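You operate a simulated robot arm through the tools that you are given. There is no shell and no other tool.

Carry out the task below with a simulated robot arm. There is one attempt and no reset: what you move stays moved.

## Task
Free the stuck carton and run it through the taping machine.
Fine: in this order: switch off, raise the tape head, switch on; leave the machine on.

The check looks at the end state, three seconds after you hand in, the way a careful person would. Anything else that was tipped, shoved, dropped, spilled or broken makes it a failure.

## Robot
A 7-joint arm with a two-finger parallel gripper, fixed in place. Base frame: the origin is at the foot of the arm, x ahead of it, y to its left, z up; the work surface is at about z = 850. Units: mm, rad, N and s.
Its first joint turns from -2.897 to 2.897 rad. Payload 4.4 kg.
The TCP is the grasp point between the finger pads, 23 mm short of the fingertips. In the tool frame z runs along the fingers and y along their closing line. The gripper opens to 94 mm. The fingers are 38 mm wide and 10 mm thick; the gripper's body (54 by 96 mm) begins 39 mm behind the TCP.
Orientation is that of the tool frame in the base frame, as [roll, pitch, yaw] about the fixed x, y, z axes, in that order (R = Rz(yaw) Ry(pitch) Rx(roll)). With the fingers straight down and closing along the base's y, the tool's x points along the base's -x, its y along +y and its z along -z.

## Interface
- The arm moves only by the tool move_arm. Its argument "rows" is a list of rows, each a list of 3 entries, a list of its own where there are three numbers: the shift along the base's x, y, z in m, then the turn, a rotation vector about the base's x, y, z in rad, then the closure, from 0 (fully open) to 1 (shut). In form: [[[dx, dy, dz], [wx, wy, wz], hand], ...]. A call has 1 to 20 rows; each row is the pose to reach, as a shift and turn from the pose commanded when the call began. A row lasts 0.2 s, in which the tool goes at most 50 mm and 0.15 rad; a call with a longer step from one row to the next is refused whole, and so is a gripper value outside its range. Where a pose cannot be reached the arm comes as near as it can. A force on the tool above 50 N (or 10 N above the force at the start of the call, whichever is more), or a blocked arm, ends the call early, and 0.2 s more pass. The fingers move at their own pace (about 72 mm/s each) and stop on an object; they squeeze with about 27 N. The grip force told is the motor's: it shows also when the fingers shut on nothing. Time passes only in rows, and 0.2 s behind the last, so rows that repeat a pose let the fingers close. It gives the time, the measured TCP pose, the force on the tool (base axes), the opening and the grip force at its end, in the units of the frame above (readings bear some noise), with the torque about the TCP (base axes, N m) and any sound that the robot's microphone picked up.
- Cameras (640 x 400 px; columns grow to the right, rows downward): "scene" is fixed at [399.7, -499.8, 1975.4]; the picture's right is [0.91, -0.42, 0.00], its down [-0.34, -0.72, -0.61] and it looks along [0.26, 0.55, -0.79] (base axes); focal length 331 px, centre (320, 200). "wrist" rides on the gripper at [86, 16, -75] in the tool frame; the picture's right is [-0.18, 0.98, 0.00], its down [-0.58, -0.11, -0.81] and it looks along [-0.79, -0.15, 0.59] (tool axes); focal length 243 px, centre (320, 200). There is no depth. A picture from a camera that has moved, and an enlarged one, comes with that camera's place and axes in the base frame and with its lens.
- capture(camera): a new picture of that camera. No time passes.
- inspect(camera, box): a new picture of the part [left, top, right, bottom] of that camera's present view, enlarged. No time passes.
- sign_off(): hands the job in; it is judged then, once.

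Nothing tells you positions but the pictures and the camera data. Unless the task says otherwise, let go and move clear before handing in.

The tools are called after "Request:" as name(argument=value, ...) on one line, values as JSON. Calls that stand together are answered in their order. move_arm: Moves the arm, as the interface text tells. Its arguments: {"type":"object","properties":{"rows":{"type":"array","items":{"type":"array"}}},"required":["rows"]} The other tools are called the same way: capture (camera) takes a picture; inspect (camera, box) takes an enlarged picture of a part of a camera's view; sign_off () hands the job in.

At the start:

```text
t: 0.0
position: [606.7, 20.7, 1528.6]
tcp_rot: [3.14, 0.002, -3.141]
force: [-1.7, 0.8, 0.0]
torque: [0.0, 0.0, -0.04]
width: 94.1
finger_force: 0.2
```

scene: 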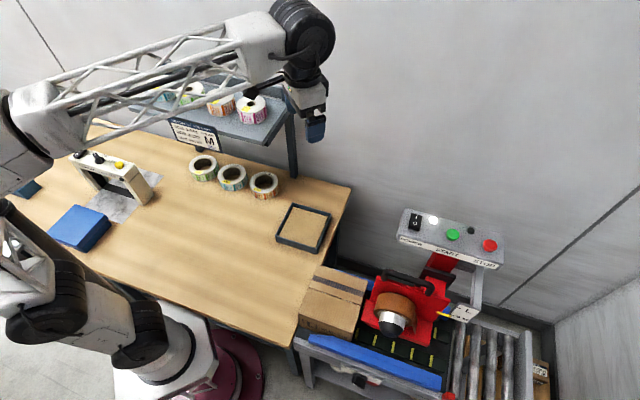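
wrist: 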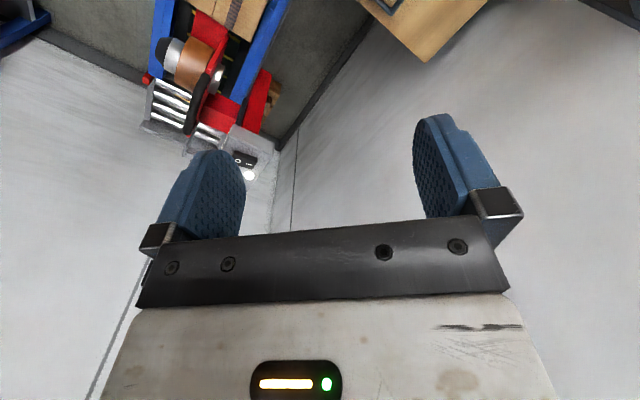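

I see a bench with a taping machine at its right-hand end: a control panel with a power rocker and green and red buttons, a red tape head with a brown roll, and a carton at its infeed. I'll enlarge these areas before moving.

Request:
inspect(camera="scene", box=[380, 190, 540, 290])

Request:
inspect(camera="scene", box=[280, 240, 480, 400])

Request:
inspect(camera="scene", box=[400, 260, 580, 400])

Request:
inspect(camera="wrist", box=[120, 0, 320, 200])

Request:
inspect(camera="scene", box=[40, 60, 360, 260])

```text
4.00 times, centred on (460, 240) of scene
camera zoom: at [399.7, -499.8, 1975.4], right [0.91, -0.42, 0.0], down [-0.34, -0.72, -0.61], along [0.26, 0.55, -0.79], focal length 1326 px, centre (-240, 40)
```

zoom: 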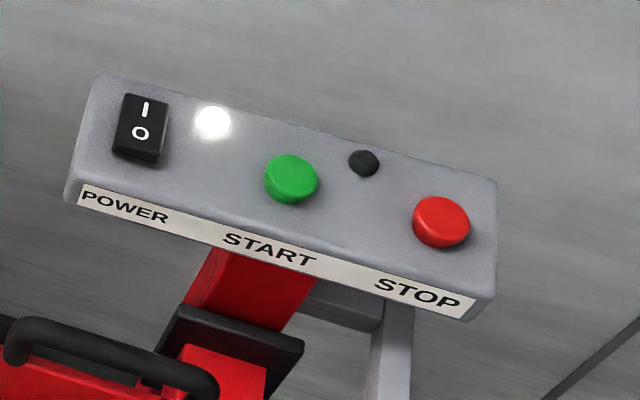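

```text
2.50 times, centred on (380, 320) of scene
camera zoom: at [399.7, -499.8, 1975.4], right [0.91, -0.42, 0.0], down [-0.34, -0.72, -0.61], along [0.26, 0.55, -0.79], focal length 828 px, centre (170, -100)
```

zoom: 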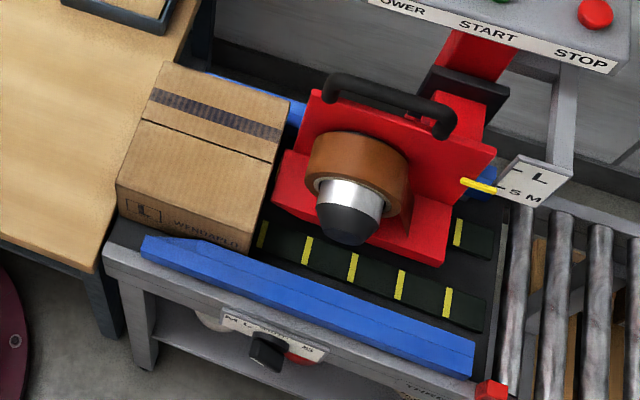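

```text
2.86 times, centred on (490, 330) of scene
camera zoom: at [399.7, -499.8, 1975.4], right [0.91, -0.42, 0.0], down [-0.34, -0.72, -0.61], along [0.26, 0.55, -0.79], focal length 947 px, centre (-166, -171)
```

zoom: 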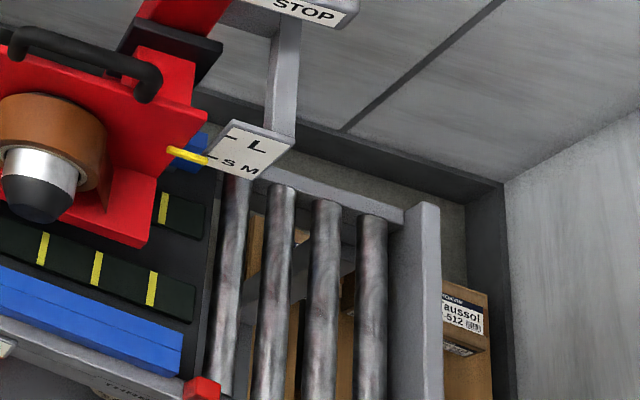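

```text
2.00 times, centred on (220, 100) of wrist
camera zoom: at [519.7, 36.3, 1603.1], right [0.18, 0.98, 0.0], down [0.58, -0.11, 0.81], along [0.79, -0.15, -0.59], focal length 485 px, centre (520, 400)
```

zoom: 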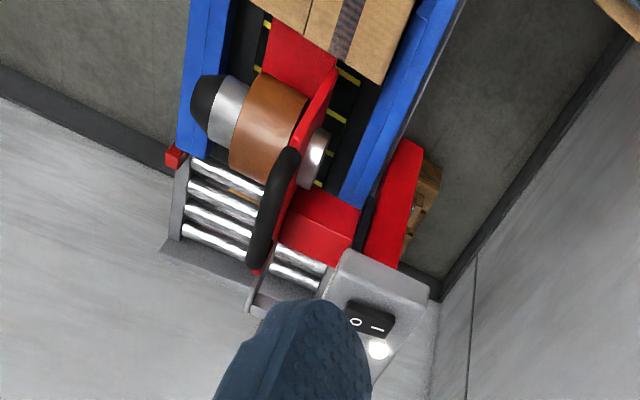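

```text
2.00 times, centred on (200, 160) of scene
camera zoom: at [399.7, -499.8, 1975.4], right [0.91, -0.42, 0.0], down [-0.34, -0.72, -0.61], along [0.26, 0.55, -0.79], focal length 663 px, centre (560, 280)
```

zoom: 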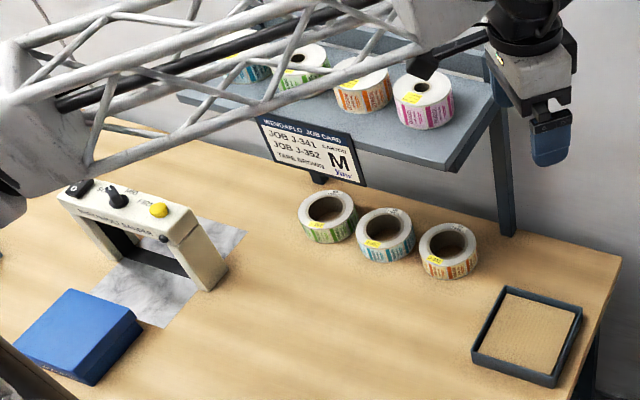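

The job card seems to give a size, and the machine has an S/M/L scale with a yellow pointer and something on its front plate. I'll look closer at each.

Request:
inspect(camera="scene", box=[160, 110, 230, 160])

Request:
inspect(camera="scene", box=[330, 355, 400, 400])

Request:
inspect(camera="scene", box=[420, 290, 500, 340])

Request:
inspect(camera="scene", box=[360, 260, 460, 350])

Request:
inspect(camera="scene", box=[420, 350, 500, 400])

Request:
inspect(camera="scene", box=[290, 255, 380, 350])

```text
8.00 times, centred on (195, 135) of scene
camera zoom: at [399.7, -499.8, 1975.4], right [0.91, -0.42, 0.0], down [-0.34, -0.72, -0.61], along [0.26, 0.55, -0.79], focal length 2651 px, centre (1320, 720)
```

zoom: 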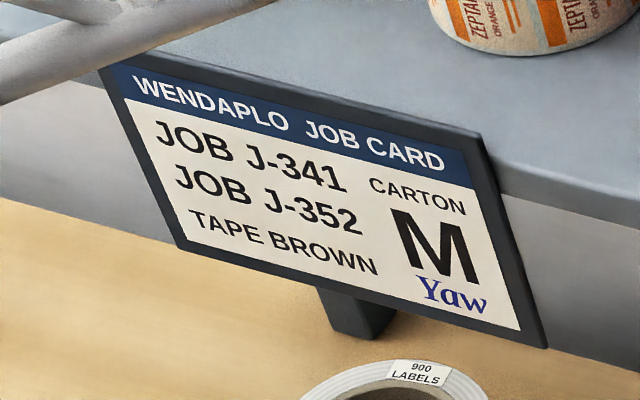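

```text
8.89 times, centred on (365, 378) of scene
camera zoom: at [399.7, -499.8, 1975.4], right [0.91, -0.42, 0.0], down [-0.34, -0.72, -0.61], along [0.26, 0.55, -0.79], focal length 2946 px, centre (-80, -1378)
```

zoom: 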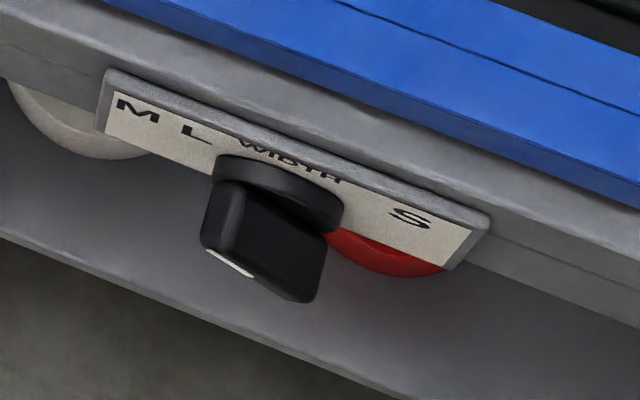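

```text
8.00 times, centred on (460, 315) of scene
camera zoom: at [399.7, -499.8, 1975.4], right [0.91, -0.42, 0.0], down [-0.34, -0.72, -0.61], along [0.26, 0.55, -0.79], focal length 2651 px, centre (-800, -720)
```

zoom: 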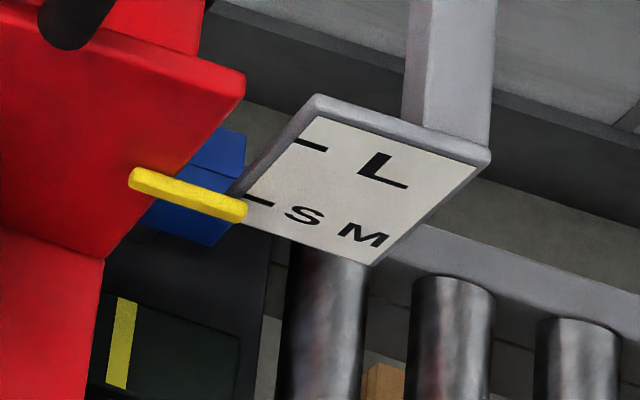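

```text
4.44 times, centred on (410, 305) of scene
camera zoom: at [399.7, -499.8, 1975.4], right [0.91, -0.42, 0.0], down [-0.34, -0.72, -0.61], along [0.26, 0.55, -0.79], focal length 1473 px, centre (-80, -267)
```

zoom: 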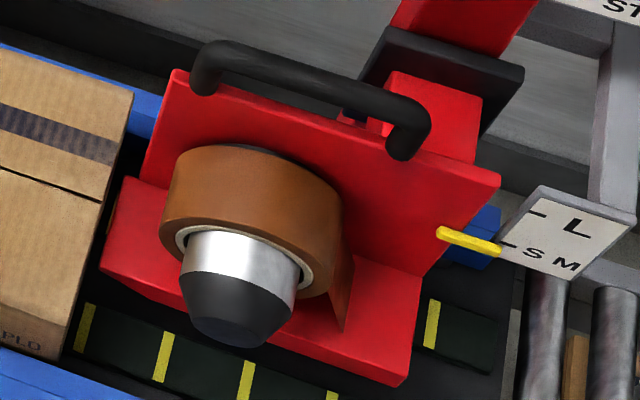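

```text
8.00 times, centred on (460, 375) of scene
camera zoom: at [399.7, -499.8, 1975.4], right [0.91, -0.42, 0.0], down [-0.34, -0.72, -0.61], along [0.26, 0.55, -0.79], focal length 2651 px, centre (-800, -1200)
```

zoom: 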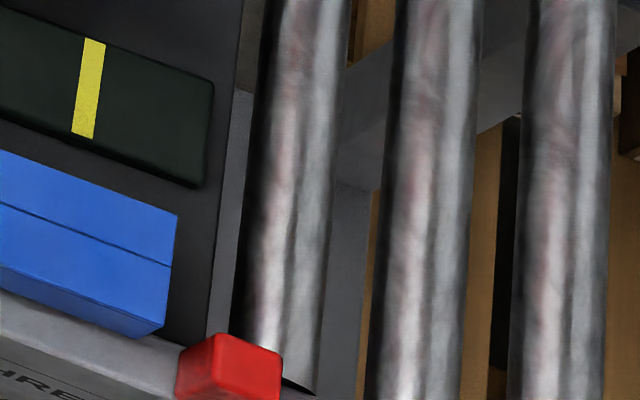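

```text
4.21 times, centred on (335, 302) of scene
camera zoom: at [399.7, -499.8, 1975.4], right [0.91, -0.42, 0.0], down [-0.34, -0.72, -0.61], along [0.26, 0.55, -0.79], focal length 1395 px, centre (257, -232)
```

zoom: 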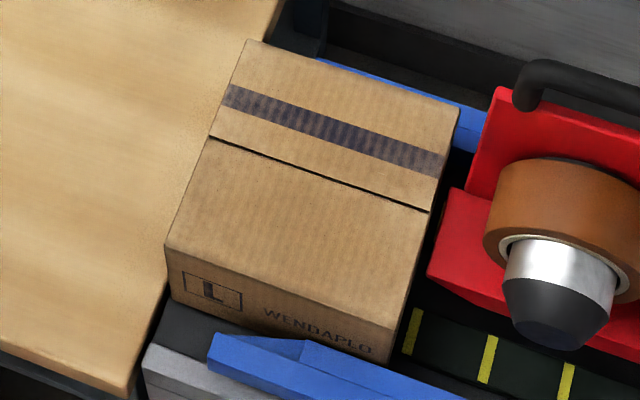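

The carton is marked L and the head pointer sits at "S M", so the head has to come up to L. I'll bring the wrist camera round to the machine's 45° direction, staying high and clear, for a closer look.

Request:
move_arm(rows=[[[0.004, -0.02, -0.012], [0, 0, -0.1], 0], [[0.01, -0.045, -0.03], [0, 0, -0.2], 0], [[0.016, -0.07, -0.045], [0, 0, -0.3], 0], [[0.022, -0.095, -0.06], [0, 0, -0.4], 0], [[0.028, -0.12, -0.075], [0, 0, -0.5], 0], [[0.034, -0.145, -0.09], [0, 0, -0.6], 0], [[0.04, -0.165, -0.11], [0, 0, -0.7], 0], [[0.04, -0.18, -0.13], [0, 0, -0.785], 0], [[0.04, -0.18, -0.13], [0, 0, -0.785], 0]])

Request:
capture(camera="wrist")

Request:
capture(camera="scene")

```text
t: 2.0
position: [647.5, -158.1, 1399.1]
tcp_rot: [3.141, 0.002, 2.355]
force: [0.2, -1.2, -0.2]
torque: [-0.01, 0.02, -0.01]
width: 94.1
finger_force: 0.0
```

```text
taken
camera wrist: at [595.7, -87.4, 1472.7], right [0.83, 0.56, 0.0], down [0.33, -0.49, 0.81], along [0.46, -0.67, -0.59], focal length 243 px, centre (320, 200)
```

wrist: 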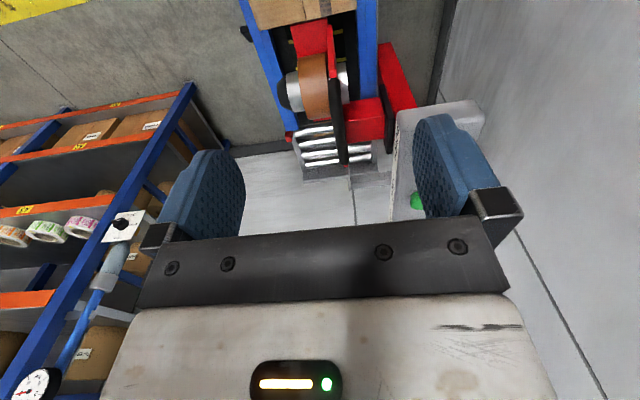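

```text
taken
```

scene: 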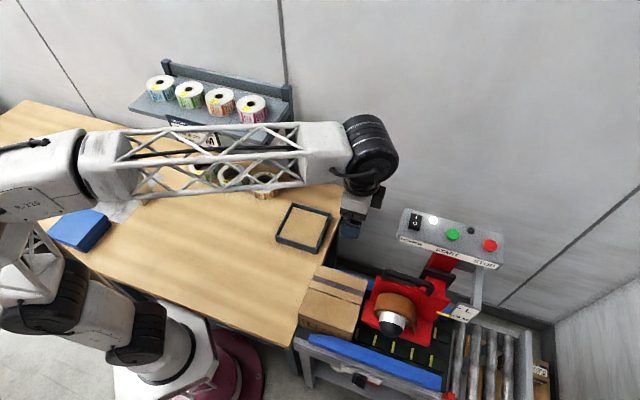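

The wrist camera now looks downstream over the infeed, with the image upside down. I'll enlarge the machine.

Request:
inspect(camera="wrist", box=[230, 0, 470, 150])

Request:
inspect(camera="wrist", box=[370, 80, 530, 220])

Request:
inspect(camera="wrist", box=[270, 30, 400, 130])

Request:
inspect(camera="wrist", box=[200, 0, 360, 100])

```text
2.67 times, centred on (350, 75) of wrist
camera zoom: at [595.7, -87.4, 1472.7], right [0.83, 0.56, 0.0], down [0.33, -0.49, 0.81], along [0.46, -0.67, -0.59], focal length 647 px, centre (240, 533)
```

zoom: 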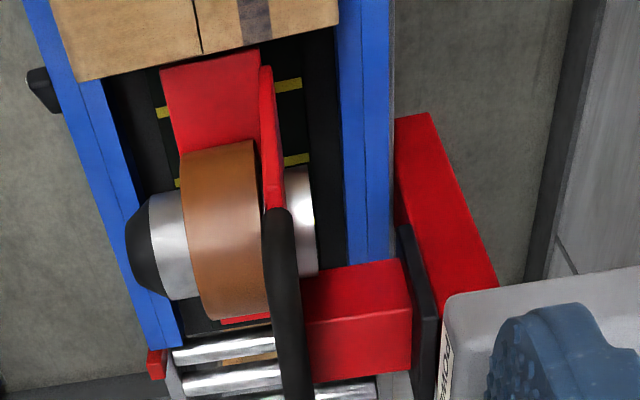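

```text
2.86 times, centred on (450, 150) of wrist
camera zoom: at [595.7, -87.4, 1472.7], right [0.83, 0.56, 0.0], down [0.33, -0.49, 0.81], along [0.46, -0.67, -0.59], focal length 693 px, centre (-51, 343)
```

zoom: 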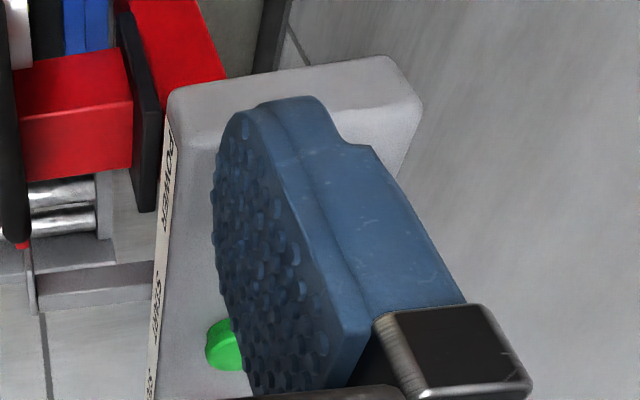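

```text
4.00 times, centred on (335, 80) of wrist
camera zoom: at [595.7, -87.4, 1472.7], right [0.83, 0.56, 0.0], down [0.33, -0.49, 0.81], along [0.46, -0.67, -0.59], focal length 970 px, centre (260, 680)
```

zoom: 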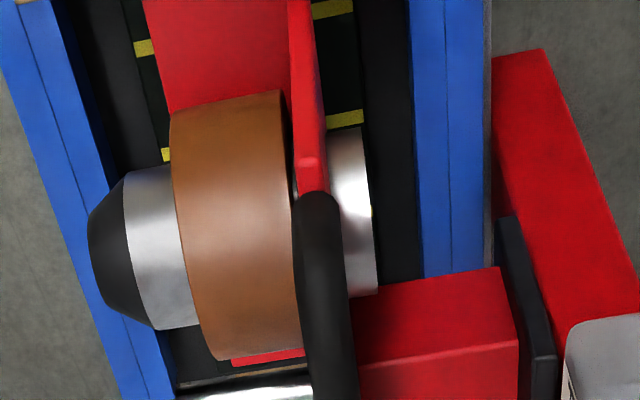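

```text
4.00 times, centred on (280, 50) of wrist
camera zoom: at [595.7, -87.4, 1472.7], right [0.83, 0.56, 0.0], down [0.33, -0.49, 0.81], along [0.46, -0.67, -0.59], focal length 970 px, centre (480, 800)
```

zoom: 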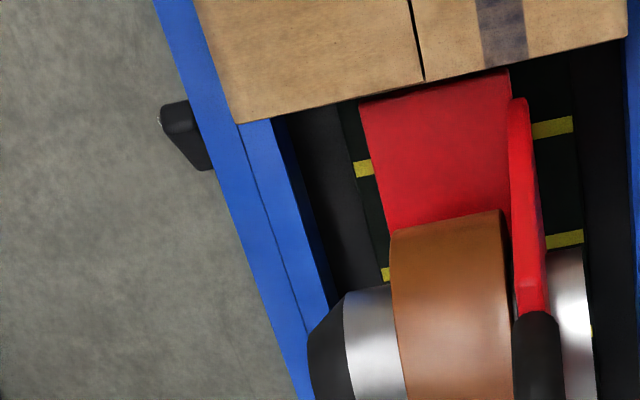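

The carton's leading face is against the red foot of the head. The head has a U-handle on top of its plate and slides on the mast behind it. I'll close the fingers, which I need for pressing anyway, and check the panel again.

Request:
move_arm(rows=[[[0, 0, 0], [0, 0, 0], 1], [[0, 0, 0], [0, 0, 0], 1], [[0, 0, 0], [0, 0, 0], 1], [[0, 0, 0], [0, 0, 0], 1]])

Request:
capture(camera="wrist")

Request:
inspect(camera="wrist", box=[370, 80, 530, 220])

```text
t: 3.0
position: [647.2, -159.6, 1398.5]
tcp_rot: [3.139, 0.0, 2.354]
force: [-0.5, -0.3, -0.1]
torque: [-0.04, -0.02, 0.05]
width: 0.0
finger_force: 26.7
```

```text
taken
camera wrist: at [595.6, -87.2, 1472.9], right [0.83, 0.56, 0.0], down [0.33, -0.49, 0.81], along [0.46, -0.67, -0.59], focal length 243 px, centre (320, 200)
```

wrist: 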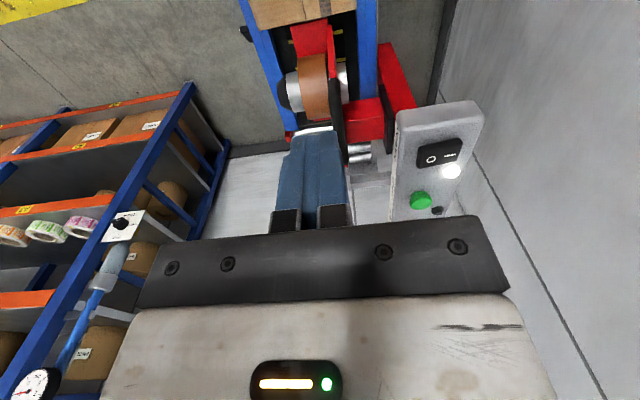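

```text
2.86 times, centred on (450, 150) of wrist
camera zoom: at [595.6, -87.2, 1472.9], right [0.83, 0.56, 0.0], down [0.33, -0.49, 0.81], along [0.46, -0.67, -0.59], focal length 693 px, centre (-51, 343)
```

zoom: 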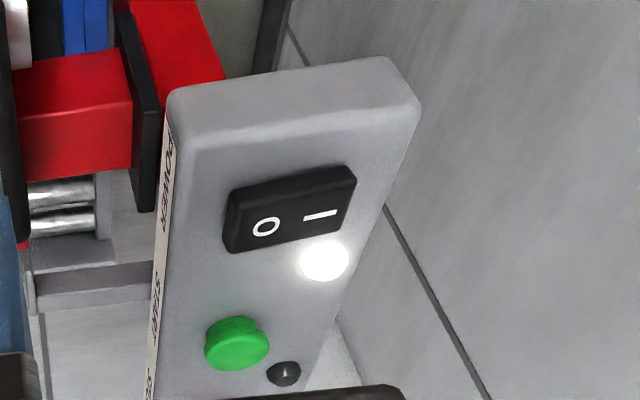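

The panel is a level box with its top at about z 1262. The rocker's O half is near (816, -182, 1268) and the I half about 21 mm further back; the white lamp is lit, so the power is on. I'll hover the closed fingertips over the O half and check the alignment.

Request:
move_arm(rows=[[[0.034, -0.0045, 0], [0, 0, 0], 1], [[0.067, -0.009, 0], [0, 0, 0], 1], [[0.1, -0.0135, 0], [0, 0, 0], 1], [[0.134, -0.018, 0], [0, 0, 0], 1], [[0.167, -0.0224, 0], [0, 0, 0], 1], [[0.167, -0.0224, -0.03], [0, 0, 0], 1], [[0.167, -0.0224, -0.06], [0, 0, 0], 1], [[0.167, -0.0224, -0.08], [0, 0, 0], 1], [[0.167, -0.0224, -0.08], [0, 0, 0], 1]])

Request:
capture(camera="wrist")

Request:
inspect(camera="scene", box=[370, 180, 530, 290])

```text
t: 5.0
position: [813.9, -182.0, 1320.9]
tcp_rot: [3.141, 0.0, 2.356]
force: [0.1, -0.3, 0.0]
torque: [-0.02, -0.02, -0.03]
width: 0.0
finger_force: 26.9
```

```text
taken
camera wrist: at [762.6, -109.8, 1393.6], right [0.82, 0.57, 0.0], down [0.33, -0.49, 0.81], along [0.46, -0.67, -0.59], focal length 243 px, centre (320, 200)
```

wrist: 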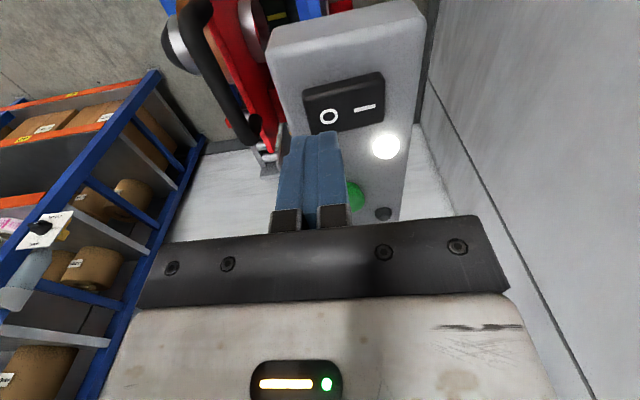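

```text
3.64 times, centred on (450, 235) of scene
camera zoom: at [399.7, -499.8, 1975.4], right [0.91, -0.42, 0.0], down [-0.34, -0.72, -0.61], along [0.26, 0.55, -0.79], focal length 1205 px, centre (-153, 73)
```

zoom: 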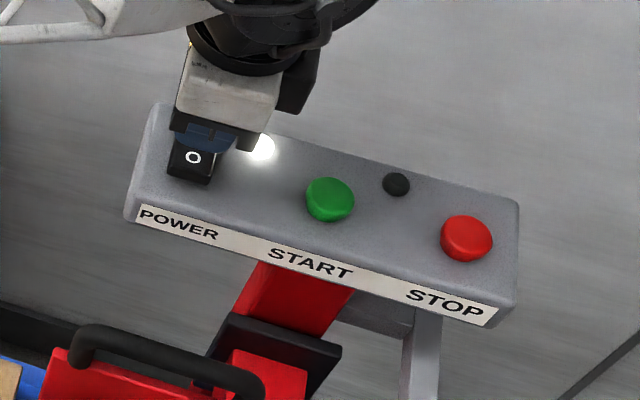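

The alignment holds: the TCP is over the O half at the front end of the rocker. I'll press down in small steps and listen for a click.

Request:
move_arm(rows=[[[0, 0, -0.012], [0, 0, 0], 1], [[0, 0, -0.02], [0, 0, 0], 1], [[0, 0, -0.023], [0, 0, 0], 1], [[0, 0, -0.026], [0, 0, 0], 1], [[0, 0, -0.028], [0, 0, 0], 1], [[0, 0, -0.03], [0, 0, 0], 1]])

Request:
capture(camera="wrist")

```text
t: 6.4
position: [814.1, -181.4, 1290.1]
tcp_rot: [3.142, 0.001, 2.356]
force: [-0.6, 0.3, -0.7]
torque: [0.0, 0.01, 0.04]
width: 0.0
finger_force: 27.1
heard: click
```

```text
taken
camera wrist: at [763.3, -109.8, 1362.6], right [0.82, 0.57, 0.0], down [0.33, -0.49, 0.81], along [0.46, -0.67, -0.59], focal length 243 px, centre (320, 200)
```

wrist: 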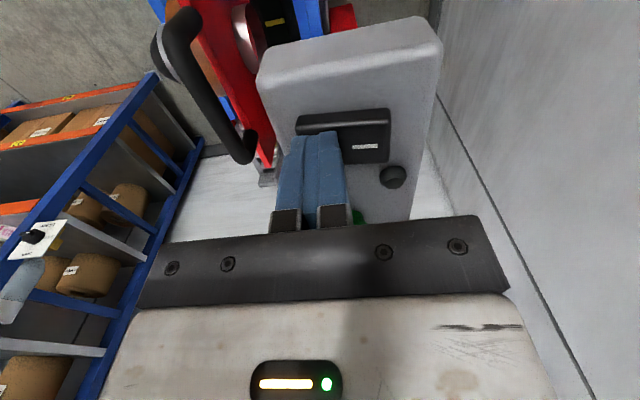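

I heard a click and the lamp is out, so the power is off. I'll lift clear, open the fingers, lean the tool away from the panel by about 20° and hover above the head's handle.

Request:
move_arm(rows=[[[0, 0, 0.03], [0, 0, 0], 1], [[0, 0, 0.07], [0, 0, 0], 1], [[0, 0, 0.11], [0, 0, 0], 1], [[-0.017, -0.028, 0.11], [0.062, -0.062, 0], 0.5], [[-0.034, -0.056, 0.11], [0.124, -0.124, 0], 0.2], [[-0.05, -0.083, 0.11], [0.186, -0.186, 0], 0], [[-0.0673, -0.1112, 0.1], [0.2475, -0.2475, 0], 0], [[-0.0673, -0.1112, 0.06], [0.2475, -0.2475, 0], 0], [[-0.0673, -0.1112, 0.02], [0.2475, -0.2475, 0], 0], [[-0.0673, -0.1112, 0.01], [0.2475, -0.2475, 0], 0]])

Request:
capture(camera="wrist")

Request:
capture(camera="scene")

```text
t: 8.6
position: [745.7, -293.0, 1301.6]
tcp_rot: [2.792, -0.002, 2.356]
force: [-0.1, -0.2, 0.0]
torque: [-0.03, 0.03, 0.02]
width: 94.0
finger_force: 0.1
```

```text
taken
camera wrist: at [676.5, -239.5, 1375.0], right [0.78, 0.52, 0.34], down [0.14, -0.68, 0.72], along [0.61, -0.52, -0.61], focal length 243 px, centre (320, 200)
```

wrist: 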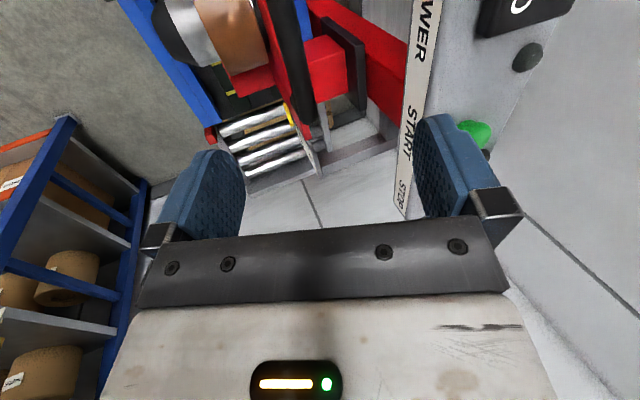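

```text
taken
```

scene: 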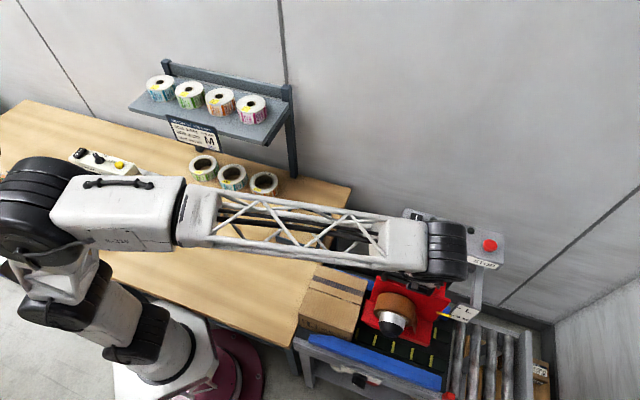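

The lamp is dark, so the machine is off, and the handle sits between the open fingers in the wrist view. I'll enlarge it to measure its position.

Request:
inspect(camera="wrist", box=[180, 0, 420, 150])

Request:
inspect(camera="scene", box=[350, 260, 500, 350])

```text
2.67 times, centred on (300, 75) of wrist
camera zoom: at [676.5, -239.5, 1375.0], right [0.78, 0.52, 0.34], down [0.14, -0.68, 0.72], along [0.61, -0.52, -0.61], focal length 647 px, centre (373, 533)
```

zoom: 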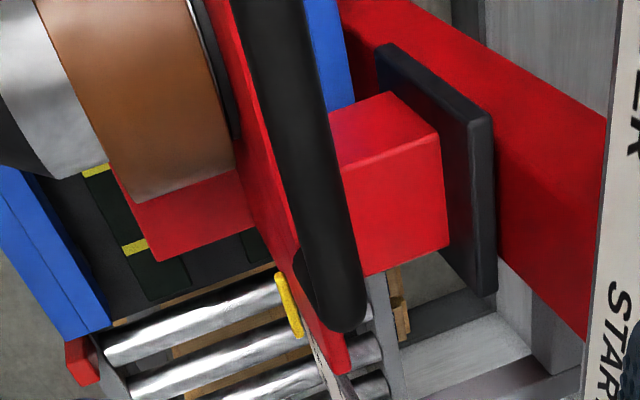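

```text
4.27 times, centred on (425, 305) of scene
camera zoom: at [399.7, -499.8, 1975.4], right [0.91, -0.42, 0.0], down [-0.34, -0.72, -0.61], along [0.26, 0.55, -0.79], focal length 1414 px, centre (-128, -248)
```

zoom: 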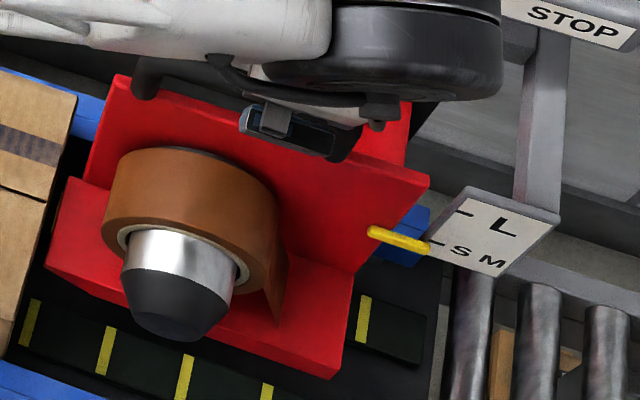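

The handle bar runs along the machine's length at about e2 = 347 mm, z ≈ 1160, and is about 18 mm thick. I'll slide the open fingers down around its middle and check before closing.

Request:
move_arm(rows=[[[0, 0, -0.035], [0, 0, 0], 0], [[0, 0, -0.066], [0, 0, 0], 0], [[0.0045, 0.0045, -0.083], [0, 0, 0], 0], [[0.009, 0.009, -0.1], [0, 0, 0], 0], [[0.0135, 0.0135, -0.118], [0, 0, 0], 0], [[0.0187, 0.0185, -0.138], [0, 0, 0], 0], [[0.0187, 0.0185, -0.138], [0, 0, 0], 0]])

Request:
capture(camera="wrist")

Request:
inspect(camera="scene", box=[350, 240, 500, 350])

```text
t: 10.2
position: [766.1, -274.3, 1160.6]
tcp_rot: [2.792, 0.002, 2.355]
force: [0.7, 0.4, 0.1]
torque: [-0.06, -0.01, 0.0]
width: 94.3
finger_force: 0.0
```

```text
taken
camera wrist: at [696.7, -221.1, 1235.6], right [0.78, 0.52, 0.34], down [0.14, -0.68, 0.72], along [0.61, -0.52, -0.61], focal length 243 px, centre (320, 200)
```

wrist: 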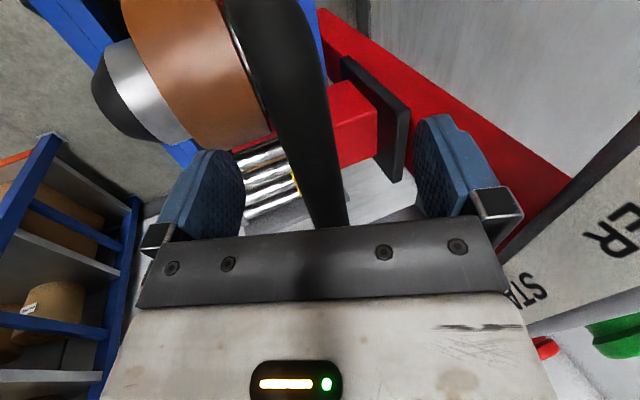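

```text
3.64 times, centred on (425, 295) of scene
camera zoom: at [399.7, -499.8, 1975.4], right [0.91, -0.42, 0.0], down [-0.34, -0.72, -0.61], along [0.26, 0.55, -0.79], focal length 1205 px, centre (-62, -146)
```

zoom: 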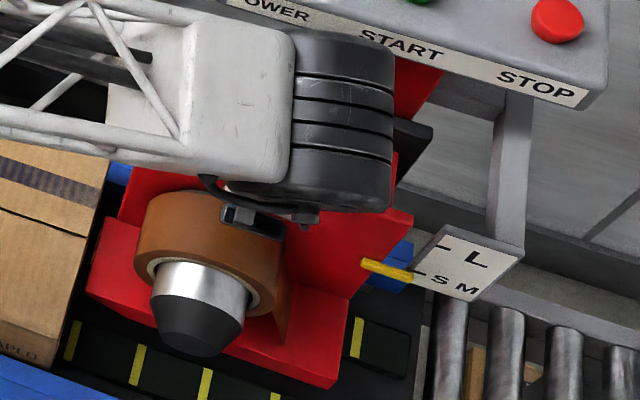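

The bar lies centred between the fingers and nothing is touching. I'll close on it.

Request:
move_arm(rows=[[[0, 0, 0], [0, 0, 0], 0.4], [[0, 0, 0], [0, 0, 0], 0.8], [[0, 0, 0], [0, 0, 0], 1], [[0, 0, 0], [0, 0, 0], 1], [[0, 0, 0], [0, 0, 0], 1]])

Request:
capture(camera="wrist")

```text
t: 11.5
position: [767.5, -273.6, 1161.1]
tcp_rot: [2.79, 0.004, 2.358]
force: [9.1, 9.1, -1.7]
torque: [-0.14, -0.01, 0.35]
width: 17.8
finger_force: 44.3
stopped in row 5: the force on the tool passed its limit at 51 N (the readings are from after the stop); the commanded pose is now the measured one
```

```text
taken
camera wrist: at [697.7, -220.0, 1236.4], right [0.78, 0.52, 0.34], down [0.14, -0.68, 0.72], along [0.61, -0.51, -0.6], focal length 243 px, centre (320, 200)
```

wrist: 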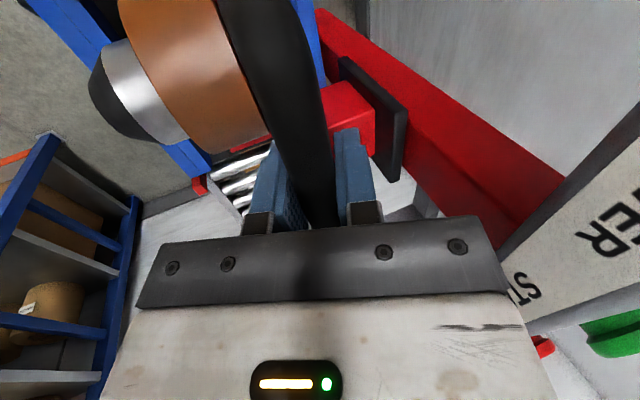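

The bar is gripped with the opening at 17.8 mm. I'll raise it slowly straight up, part of the way first, while watching the forces.

Request:
move_arm(rows=[[[0, 0, 0.003], [0, 0, 0], 1], [[0, 0, 0.007], [0, 0, 0], 1], [[0, 0, 0.012], [0, 0, 0], 1], [[0, 0, 0.018], [0, 0, 0], 1], [[0, 0, 0.024], [0, 0, 0], 1], [[0, 0, 0.03], [0, 0, 0], 1]])

Request:
inspect(camera="scene", box=[350, 240, 500, 350])

```text
t: 12.9
position: [767.6, -272.4, 1189.4]
tcp_rot: [2.791, 0.002, 2.357]
force: [14.9, 9.6, 0.6]
torque: [-0.24, -0.01, 0.3]
width: 17.9
finger_force: 44.8
stopped in row 6: the force on the tool passed its limit at 54 N (the readings are from after the stop); the commanded pose is now the measured one
```

```text
3.64 times, centred on (425, 295) of scene
camera zoom: at [399.7, -499.8, 1975.4], right [0.91, -0.42, 0.0], down [-0.34, -0.72, -0.61], along [0.26, 0.55, -0.79], focal length 1205 px, centre (-62, -146)
```

zoom: 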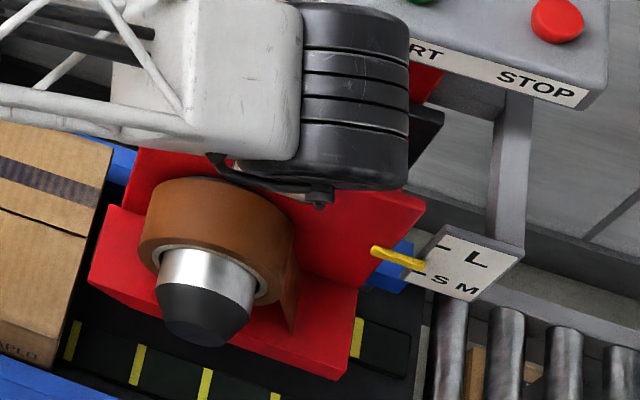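

The head is rising and the pointer has left the "S M" mark; the stop came from friction plus some side load. I'll look at the pointer before continuing.

Request:
inspect(camera="scene", box=[430, 290, 490, 330])

Request:
capture(camera="wrist")

```text
10.00 times, centred on (460, 310) of scene
camera zoom: at [399.7, -499.8, 1975.4], right [0.91, -0.42, 0.0], down [-0.34, -0.72, -0.61], along [0.26, 0.55, -0.79], focal length 3314 px, centre (-1080, -900)
```

zoom: 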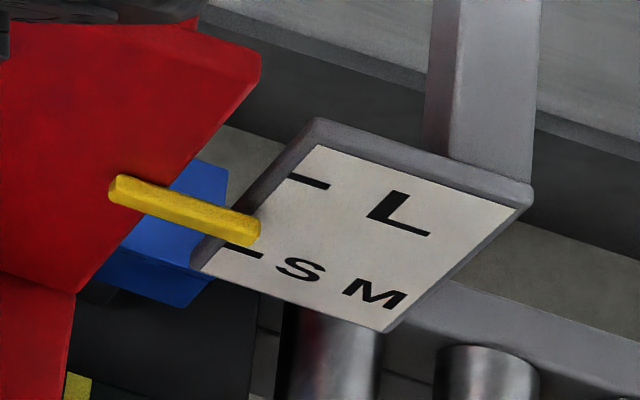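

```text
taken
camera wrist: at [697.6, -220.1, 1263.9], right [0.78, 0.52, 0.34], down [0.14, -0.68, 0.72], along [0.61, -0.51, -0.6], focal length 243 px, centre (320, 200)
```

wrist: 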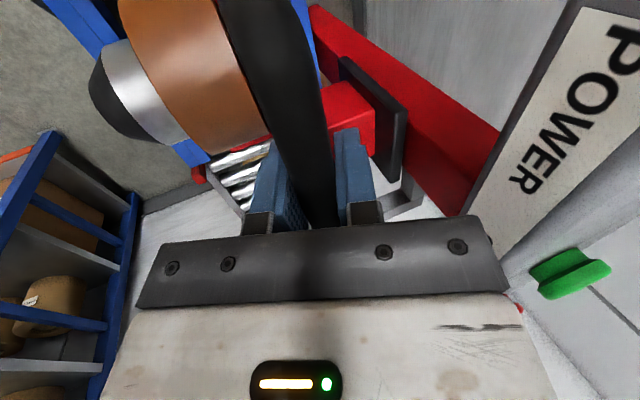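

The pointer is roughly halfway between the marks; about 30 mm remains to reach L. I'll ease the side load slightly and continue up in smaller steps.

Request:
move_arm(rows=[[[0.001, 0.001, 0.001], [0, 0, 0], 1], [[0.0015, 0.0015, 0.003], [0, 0, 0], 1], [[0.0015, 0.0015, 0.006], [0, 0, 0], 1], [[0.0015, 0.0015, 0.009], [0, 0, 0], 1], [[0.0015, 0.0015, 0.012], [0, 0, 0], 1], [[0.0015, 0.0015, 0.015], [0, 0, 0], 1], [[0.0015, 0.0015, 0.018], [0, 0, 0], 1], [[0.0015, 0.0015, 0.021], [0, 0, 0], 1]])

Request:
inspect(camera="scene", box=[430, 290, 490, 330])

```text
t: 14.2
position: [767.9, -273.0, 1202.9]
tcp_rot: [2.791, 0.0, 2.356]
force: [-11.6, -11.1, 0.3]
torque: [-0.5, -0.7, 0.4]
width: 17.7
finger_force: 44.8
stopped in row 6: the force on the tool passed its limit at 52 N (the readings are from after the stop); the commanded pose is now the measured one
```

```text
10.00 times, centred on (460, 310) of scene
camera zoom: at [399.7, -499.8, 1975.4], right [0.91, -0.42, 0.0], down [-0.34, -0.72, -0.61], along [0.26, 0.55, -0.79], focal length 3314 px, centre (-1080, -900)
```

zoom: 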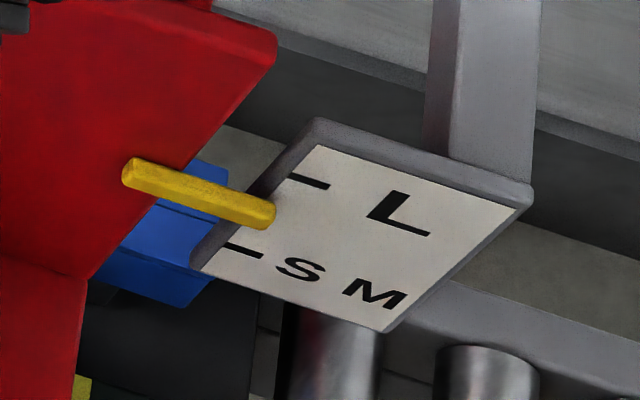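

It moved up another 13 mm, and about 20 mm remains. I'll continue in the same way with the side load balanced.

Request:
move_arm(rows=[[[-0.0006, -0.0006, 0.001], [0, 0, 0], 1], [[-0.0006, -0.0006, 0.003], [0, 0, 0], 1], [[-0.0006, -0.0006, 0.005], [0, 0, 0], 1], [[-0.0006, -0.0006, 0.007], [0, 0, 0], 1], [[-0.0006, -0.0006, 0.009], [0, 0, 0], 1], [[-0.0006, -0.0006, 0.011], [0, 0, 0], 1], [[-0.0006, -0.0006, 0.013], [0, 0, 0], 1], [[-0.0006, -0.0006, 0.015], [0, 0, 0], 1], [[-0.0006, -0.0006, 0.016], [0, 0, 0], 1]])

Request:
inspect(camera="scene", box=[430, 290, 490, 330])

```text
t: 16.2
position: [768.2, -273.3, 1217.1]
tcp_rot: [2.79, 0.001, 2.355]
force: [12.0, -13.3, -11.5]
torque: [-0.6, -0.67, 0.48]
width: 17.5
finger_force: 44.7
```

```text
10.00 times, centred on (460, 310) of scene
camera zoom: at [399.7, -499.8, 1975.4], right [0.91, -0.42, 0.0], down [-0.34, -0.72, -0.61], along [0.26, 0.55, -0.79], focal length 3314 px, centre (-1080, -900)
```

zoom: 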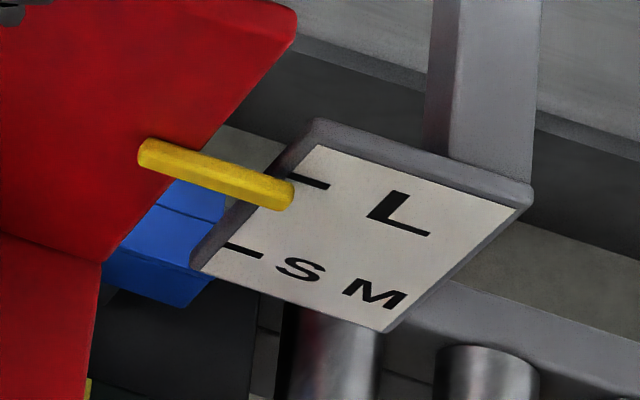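

The pointer is almost level with the L mark; going by its starting offset from "S M", about 3 mm is left. I'll finish that.

Request:
move_arm(rows=[[[0, 0.0003, 0.001], [0, 0, 0], 1], [[0, 0.0003, 0.002], [0, 0, 0], 1], [[0, 0.0003, 0.003], [0, 0, 0], 1], [[0, 0.0003, 0.0035], [0, 0, 0], 1]])

Request:
inspect(camera="scene", box=[430, 290, 490, 330])

Request:
capture(camera="wrist")

```text
t: 17.2
position: [765.9, -272.7, 1217.0]
tcp_rot: [2.793, -0.003, 2.357]
force: [1.9, -4.7, -4.3]
torque: [-0.19, -0.2, 0.93]
width: 17.5
finger_force: 45.8
stopped in row 4: the force on the tool passed its limit at 52 N (the readings are from after the stop); the commanded pose is now the measured one
```

```text
10.00 times, centred on (460, 310) of scene
camera zoom: at [399.7, -499.8, 1975.4], right [0.91, -0.42, 0.0], down [-0.34, -0.72, -0.61], along [0.26, 0.55, -0.79], focal length 3314 px, centre (-1080, -900)
```

zoom: 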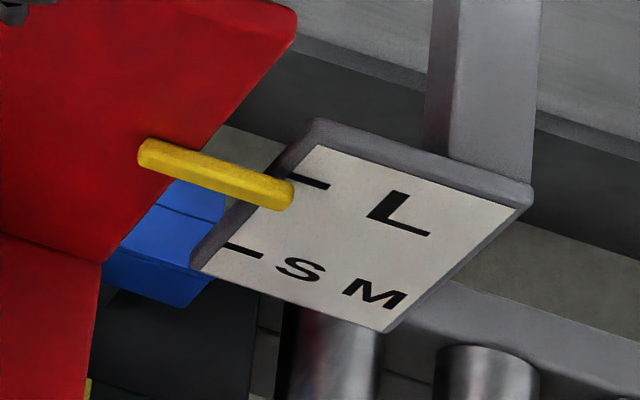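

```text
taken
camera wrist: at [698.0, -220.0, 1292.3], right [0.78, 0.52, 0.34], down [0.15, -0.68, 0.72], along [0.6, -0.51, -0.61], focal length 243 px, centre (320, 200)
```

wrist: 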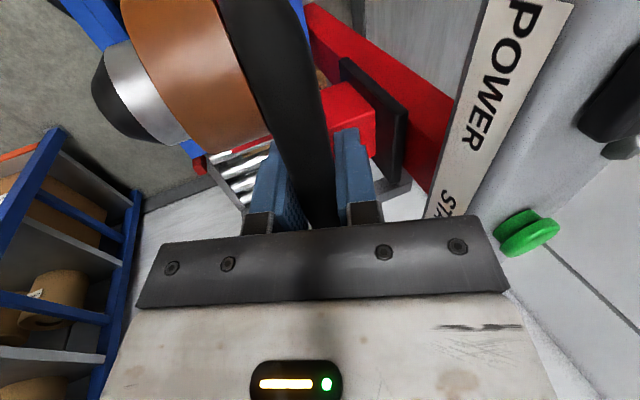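

The last 3 mm produced no motion, only force, so the head may be at its upper stop or detent. I'll check that nothing on the arm touches the panel, and how the foot sits over the carton.

Request:
inspect(camera="scene", box=[280, 190, 540, 350])

Request:
inspect(camera="scene", box=[320, 250, 460, 350])

```text
2.46 times, centred on (410, 270) of scene
camera zoom: at [399.7, -499.8, 1975.4], right [0.91, -0.42, 0.0], down [-0.34, -0.72, -0.61], along [0.26, 0.55, -0.79], focal length 816 px, centre (98, 28)
```

zoom: 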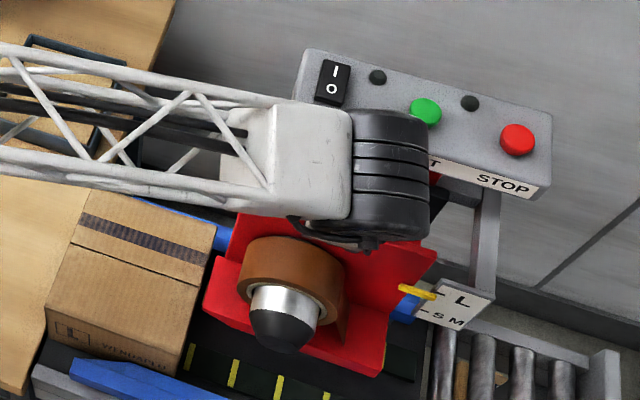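

```text
4.00 times, centred on (390, 300) of scene
camera zoom: at [399.7, -499.8, 1975.4], right [0.91, -0.42, 0.0], down [-0.34, -0.72, -0.61], along [0.26, 0.55, -0.79], focal length 1326 px, centre (40, -200)
```

zoom: 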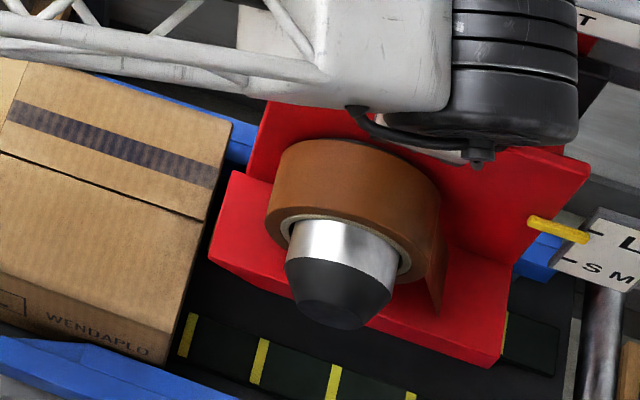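

The arm is clear of the panel, and the foot is now well above its old height. One more gentle pull will tell me whether this is the end of travel.

Request:
move_arm(rows=[[[0, 0, 0.001], [0, 0, 0], 1], [[0, 0, 0.002], [0, 0, 0], 1], [[0, 0, 0.003], [0, 0, 0], 1], [[0, 0, 0.004], [0, 0, 0], 1], [[0, 0, 0.004], [0, 0, 0], 1]])

Request:
inspect(camera="scene", box=[430, 290, 490, 330])

```text
t: 18.4
position: [766.8, -272.6, 1217.3]
tcp_rot: [2.795, -0.01, 2.358]
force: [0.5, -4.4, -4.5]
torque: [-0.38, -0.38, 1.26]
width: 17.6
finger_force: 45.4
stopped in row 5: the force on the tool passed its limit at 51 N (the readings are from after the stop); the commanded pose is now the measured one
```

```text
10.00 times, centred on (460, 310) of scene
camera zoom: at [399.7, -499.8, 1975.4], right [0.91, -0.42, 0.0], down [-0.34, -0.72, -0.61], along [0.26, 0.55, -0.79], focal length 3314 px, centre (-1080, -900)
```

zoom: 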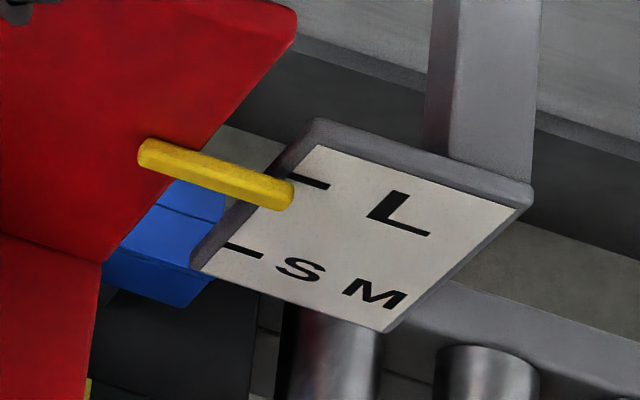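

There was no motion again, so the head is at its upper stop with the pointer at L. I'll open the fingers only partly, since the panel is close behind, and see whether the head stays up.

Request:
move_arm(rows=[[[0, 0, 0], [0, 0, 0], 0.75], [[0, 0, 0], [0, 0, 0], 0.55], [[0, 0, 0], [0, 0, 0], 0.5], [[0, 0, 0], [0, 0, 0], 0.5], [[0, 0, 0], [0, 0, 0], 0.5]])

Request:
inspect(camera="scene", box=[430, 290, 490, 330])

Request:
capture(camera="wrist")

```text
t: 19.6
position: [767.5, -272.6, 1218.4]
tcp_rot: [2.795, -0.01, 2.359]
force: [0.4, 0.3, 0.4]
torque: [0.01, -0.05, -0.03]
width: 47.2
finger_force: 0.1
```

```text
10.00 times, centred on (460, 310) of scene
camera zoom: at [399.7, -499.8, 1975.4], right [0.91, -0.42, 0.0], down [-0.34, -0.72, -0.61], along [0.26, 0.55, -0.79], focal length 3314 px, centre (-1080, -900)
```

zoom: 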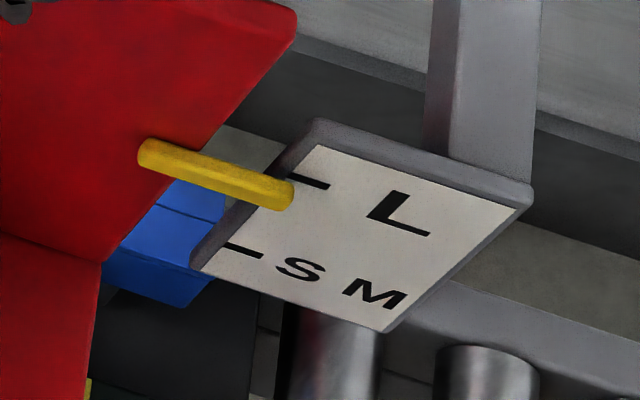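

```text
taken
camera wrist: at [697.9, -220.1, 1293.6], right [0.78, 0.52, 0.33], down [0.15, -0.68, 0.72], along [0.6, -0.51, -0.61], focal length 243 px, centre (320, 200)
```

wrist: 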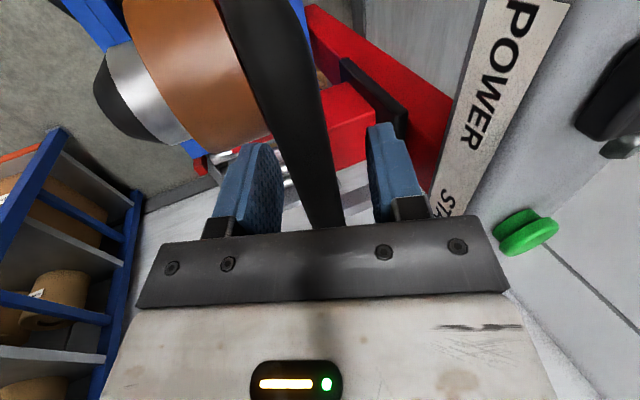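

The head stays up at L with no load on the arm. I'll back out along the tool axis, then check the carton and rails before switching on.

Request:
move_arm(rows=[[[-0.0048, -0.0048, 0.0188], [0, 0, 0], 0.5], [[-0.0097, -0.0097, 0.0375], [0, 0, 0], 0.5], [[-0.0193, -0.0193, 0.075], [0, 0, 0], 0.5], [[-0.029, -0.029, 0.1125], [0, 0, 0], 0.5], [[-0.0387, -0.0387, 0.15], [0, 0, 0], 0.7], [[-0.06, -0.02, 0.18], [-0.06, 0.06, 0], 1], [[-0.09, 0.01, 0.2], [-0.12, 0.12, 0], 1], [[-0.12, 0.04, 0.21], [-0.18, 0.18, 0], 1], [[-0.14, 0.07, 0.21], [-0.245, 0.245, 0], 1], [[-0.14, 0.07, 0.21], [-0.245, 0.245, 0], 1]])

Request:
capture(camera="wrist")

Request:
capture(camera="scene")

```text
t: 21.8
position: [625.7, -202.9, 1427.2]
tcp_rot: [-3.14, -0.007, 2.354]
force: [-0.1, -1.1, 0.0]
torque: [0.03, -0.01, 0.01]
width: 0.1
finger_force: 26.7
```

```text
taken
camera wrist: at [575.2, -131.8, 1501.6], right [0.83, 0.56, 0.0], down [0.34, -0.49, 0.8], along [0.45, -0.66, -0.6], focal length 243 px, centre (320, 200)
```

wrist: 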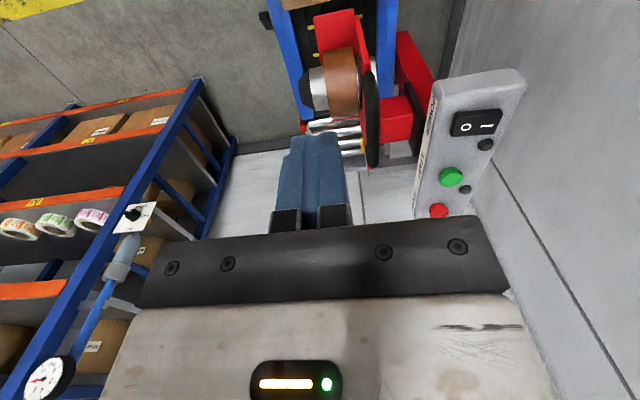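

```text
taken
```

scene: 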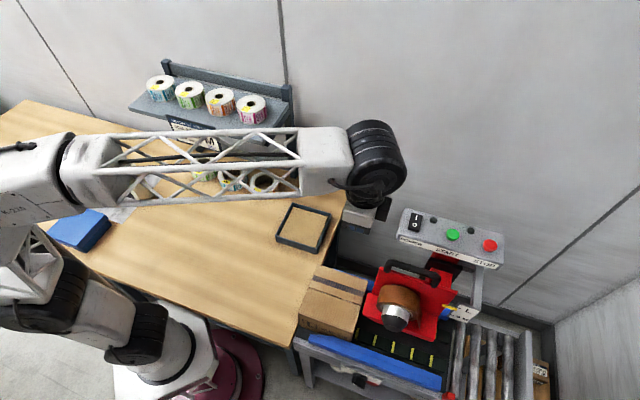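

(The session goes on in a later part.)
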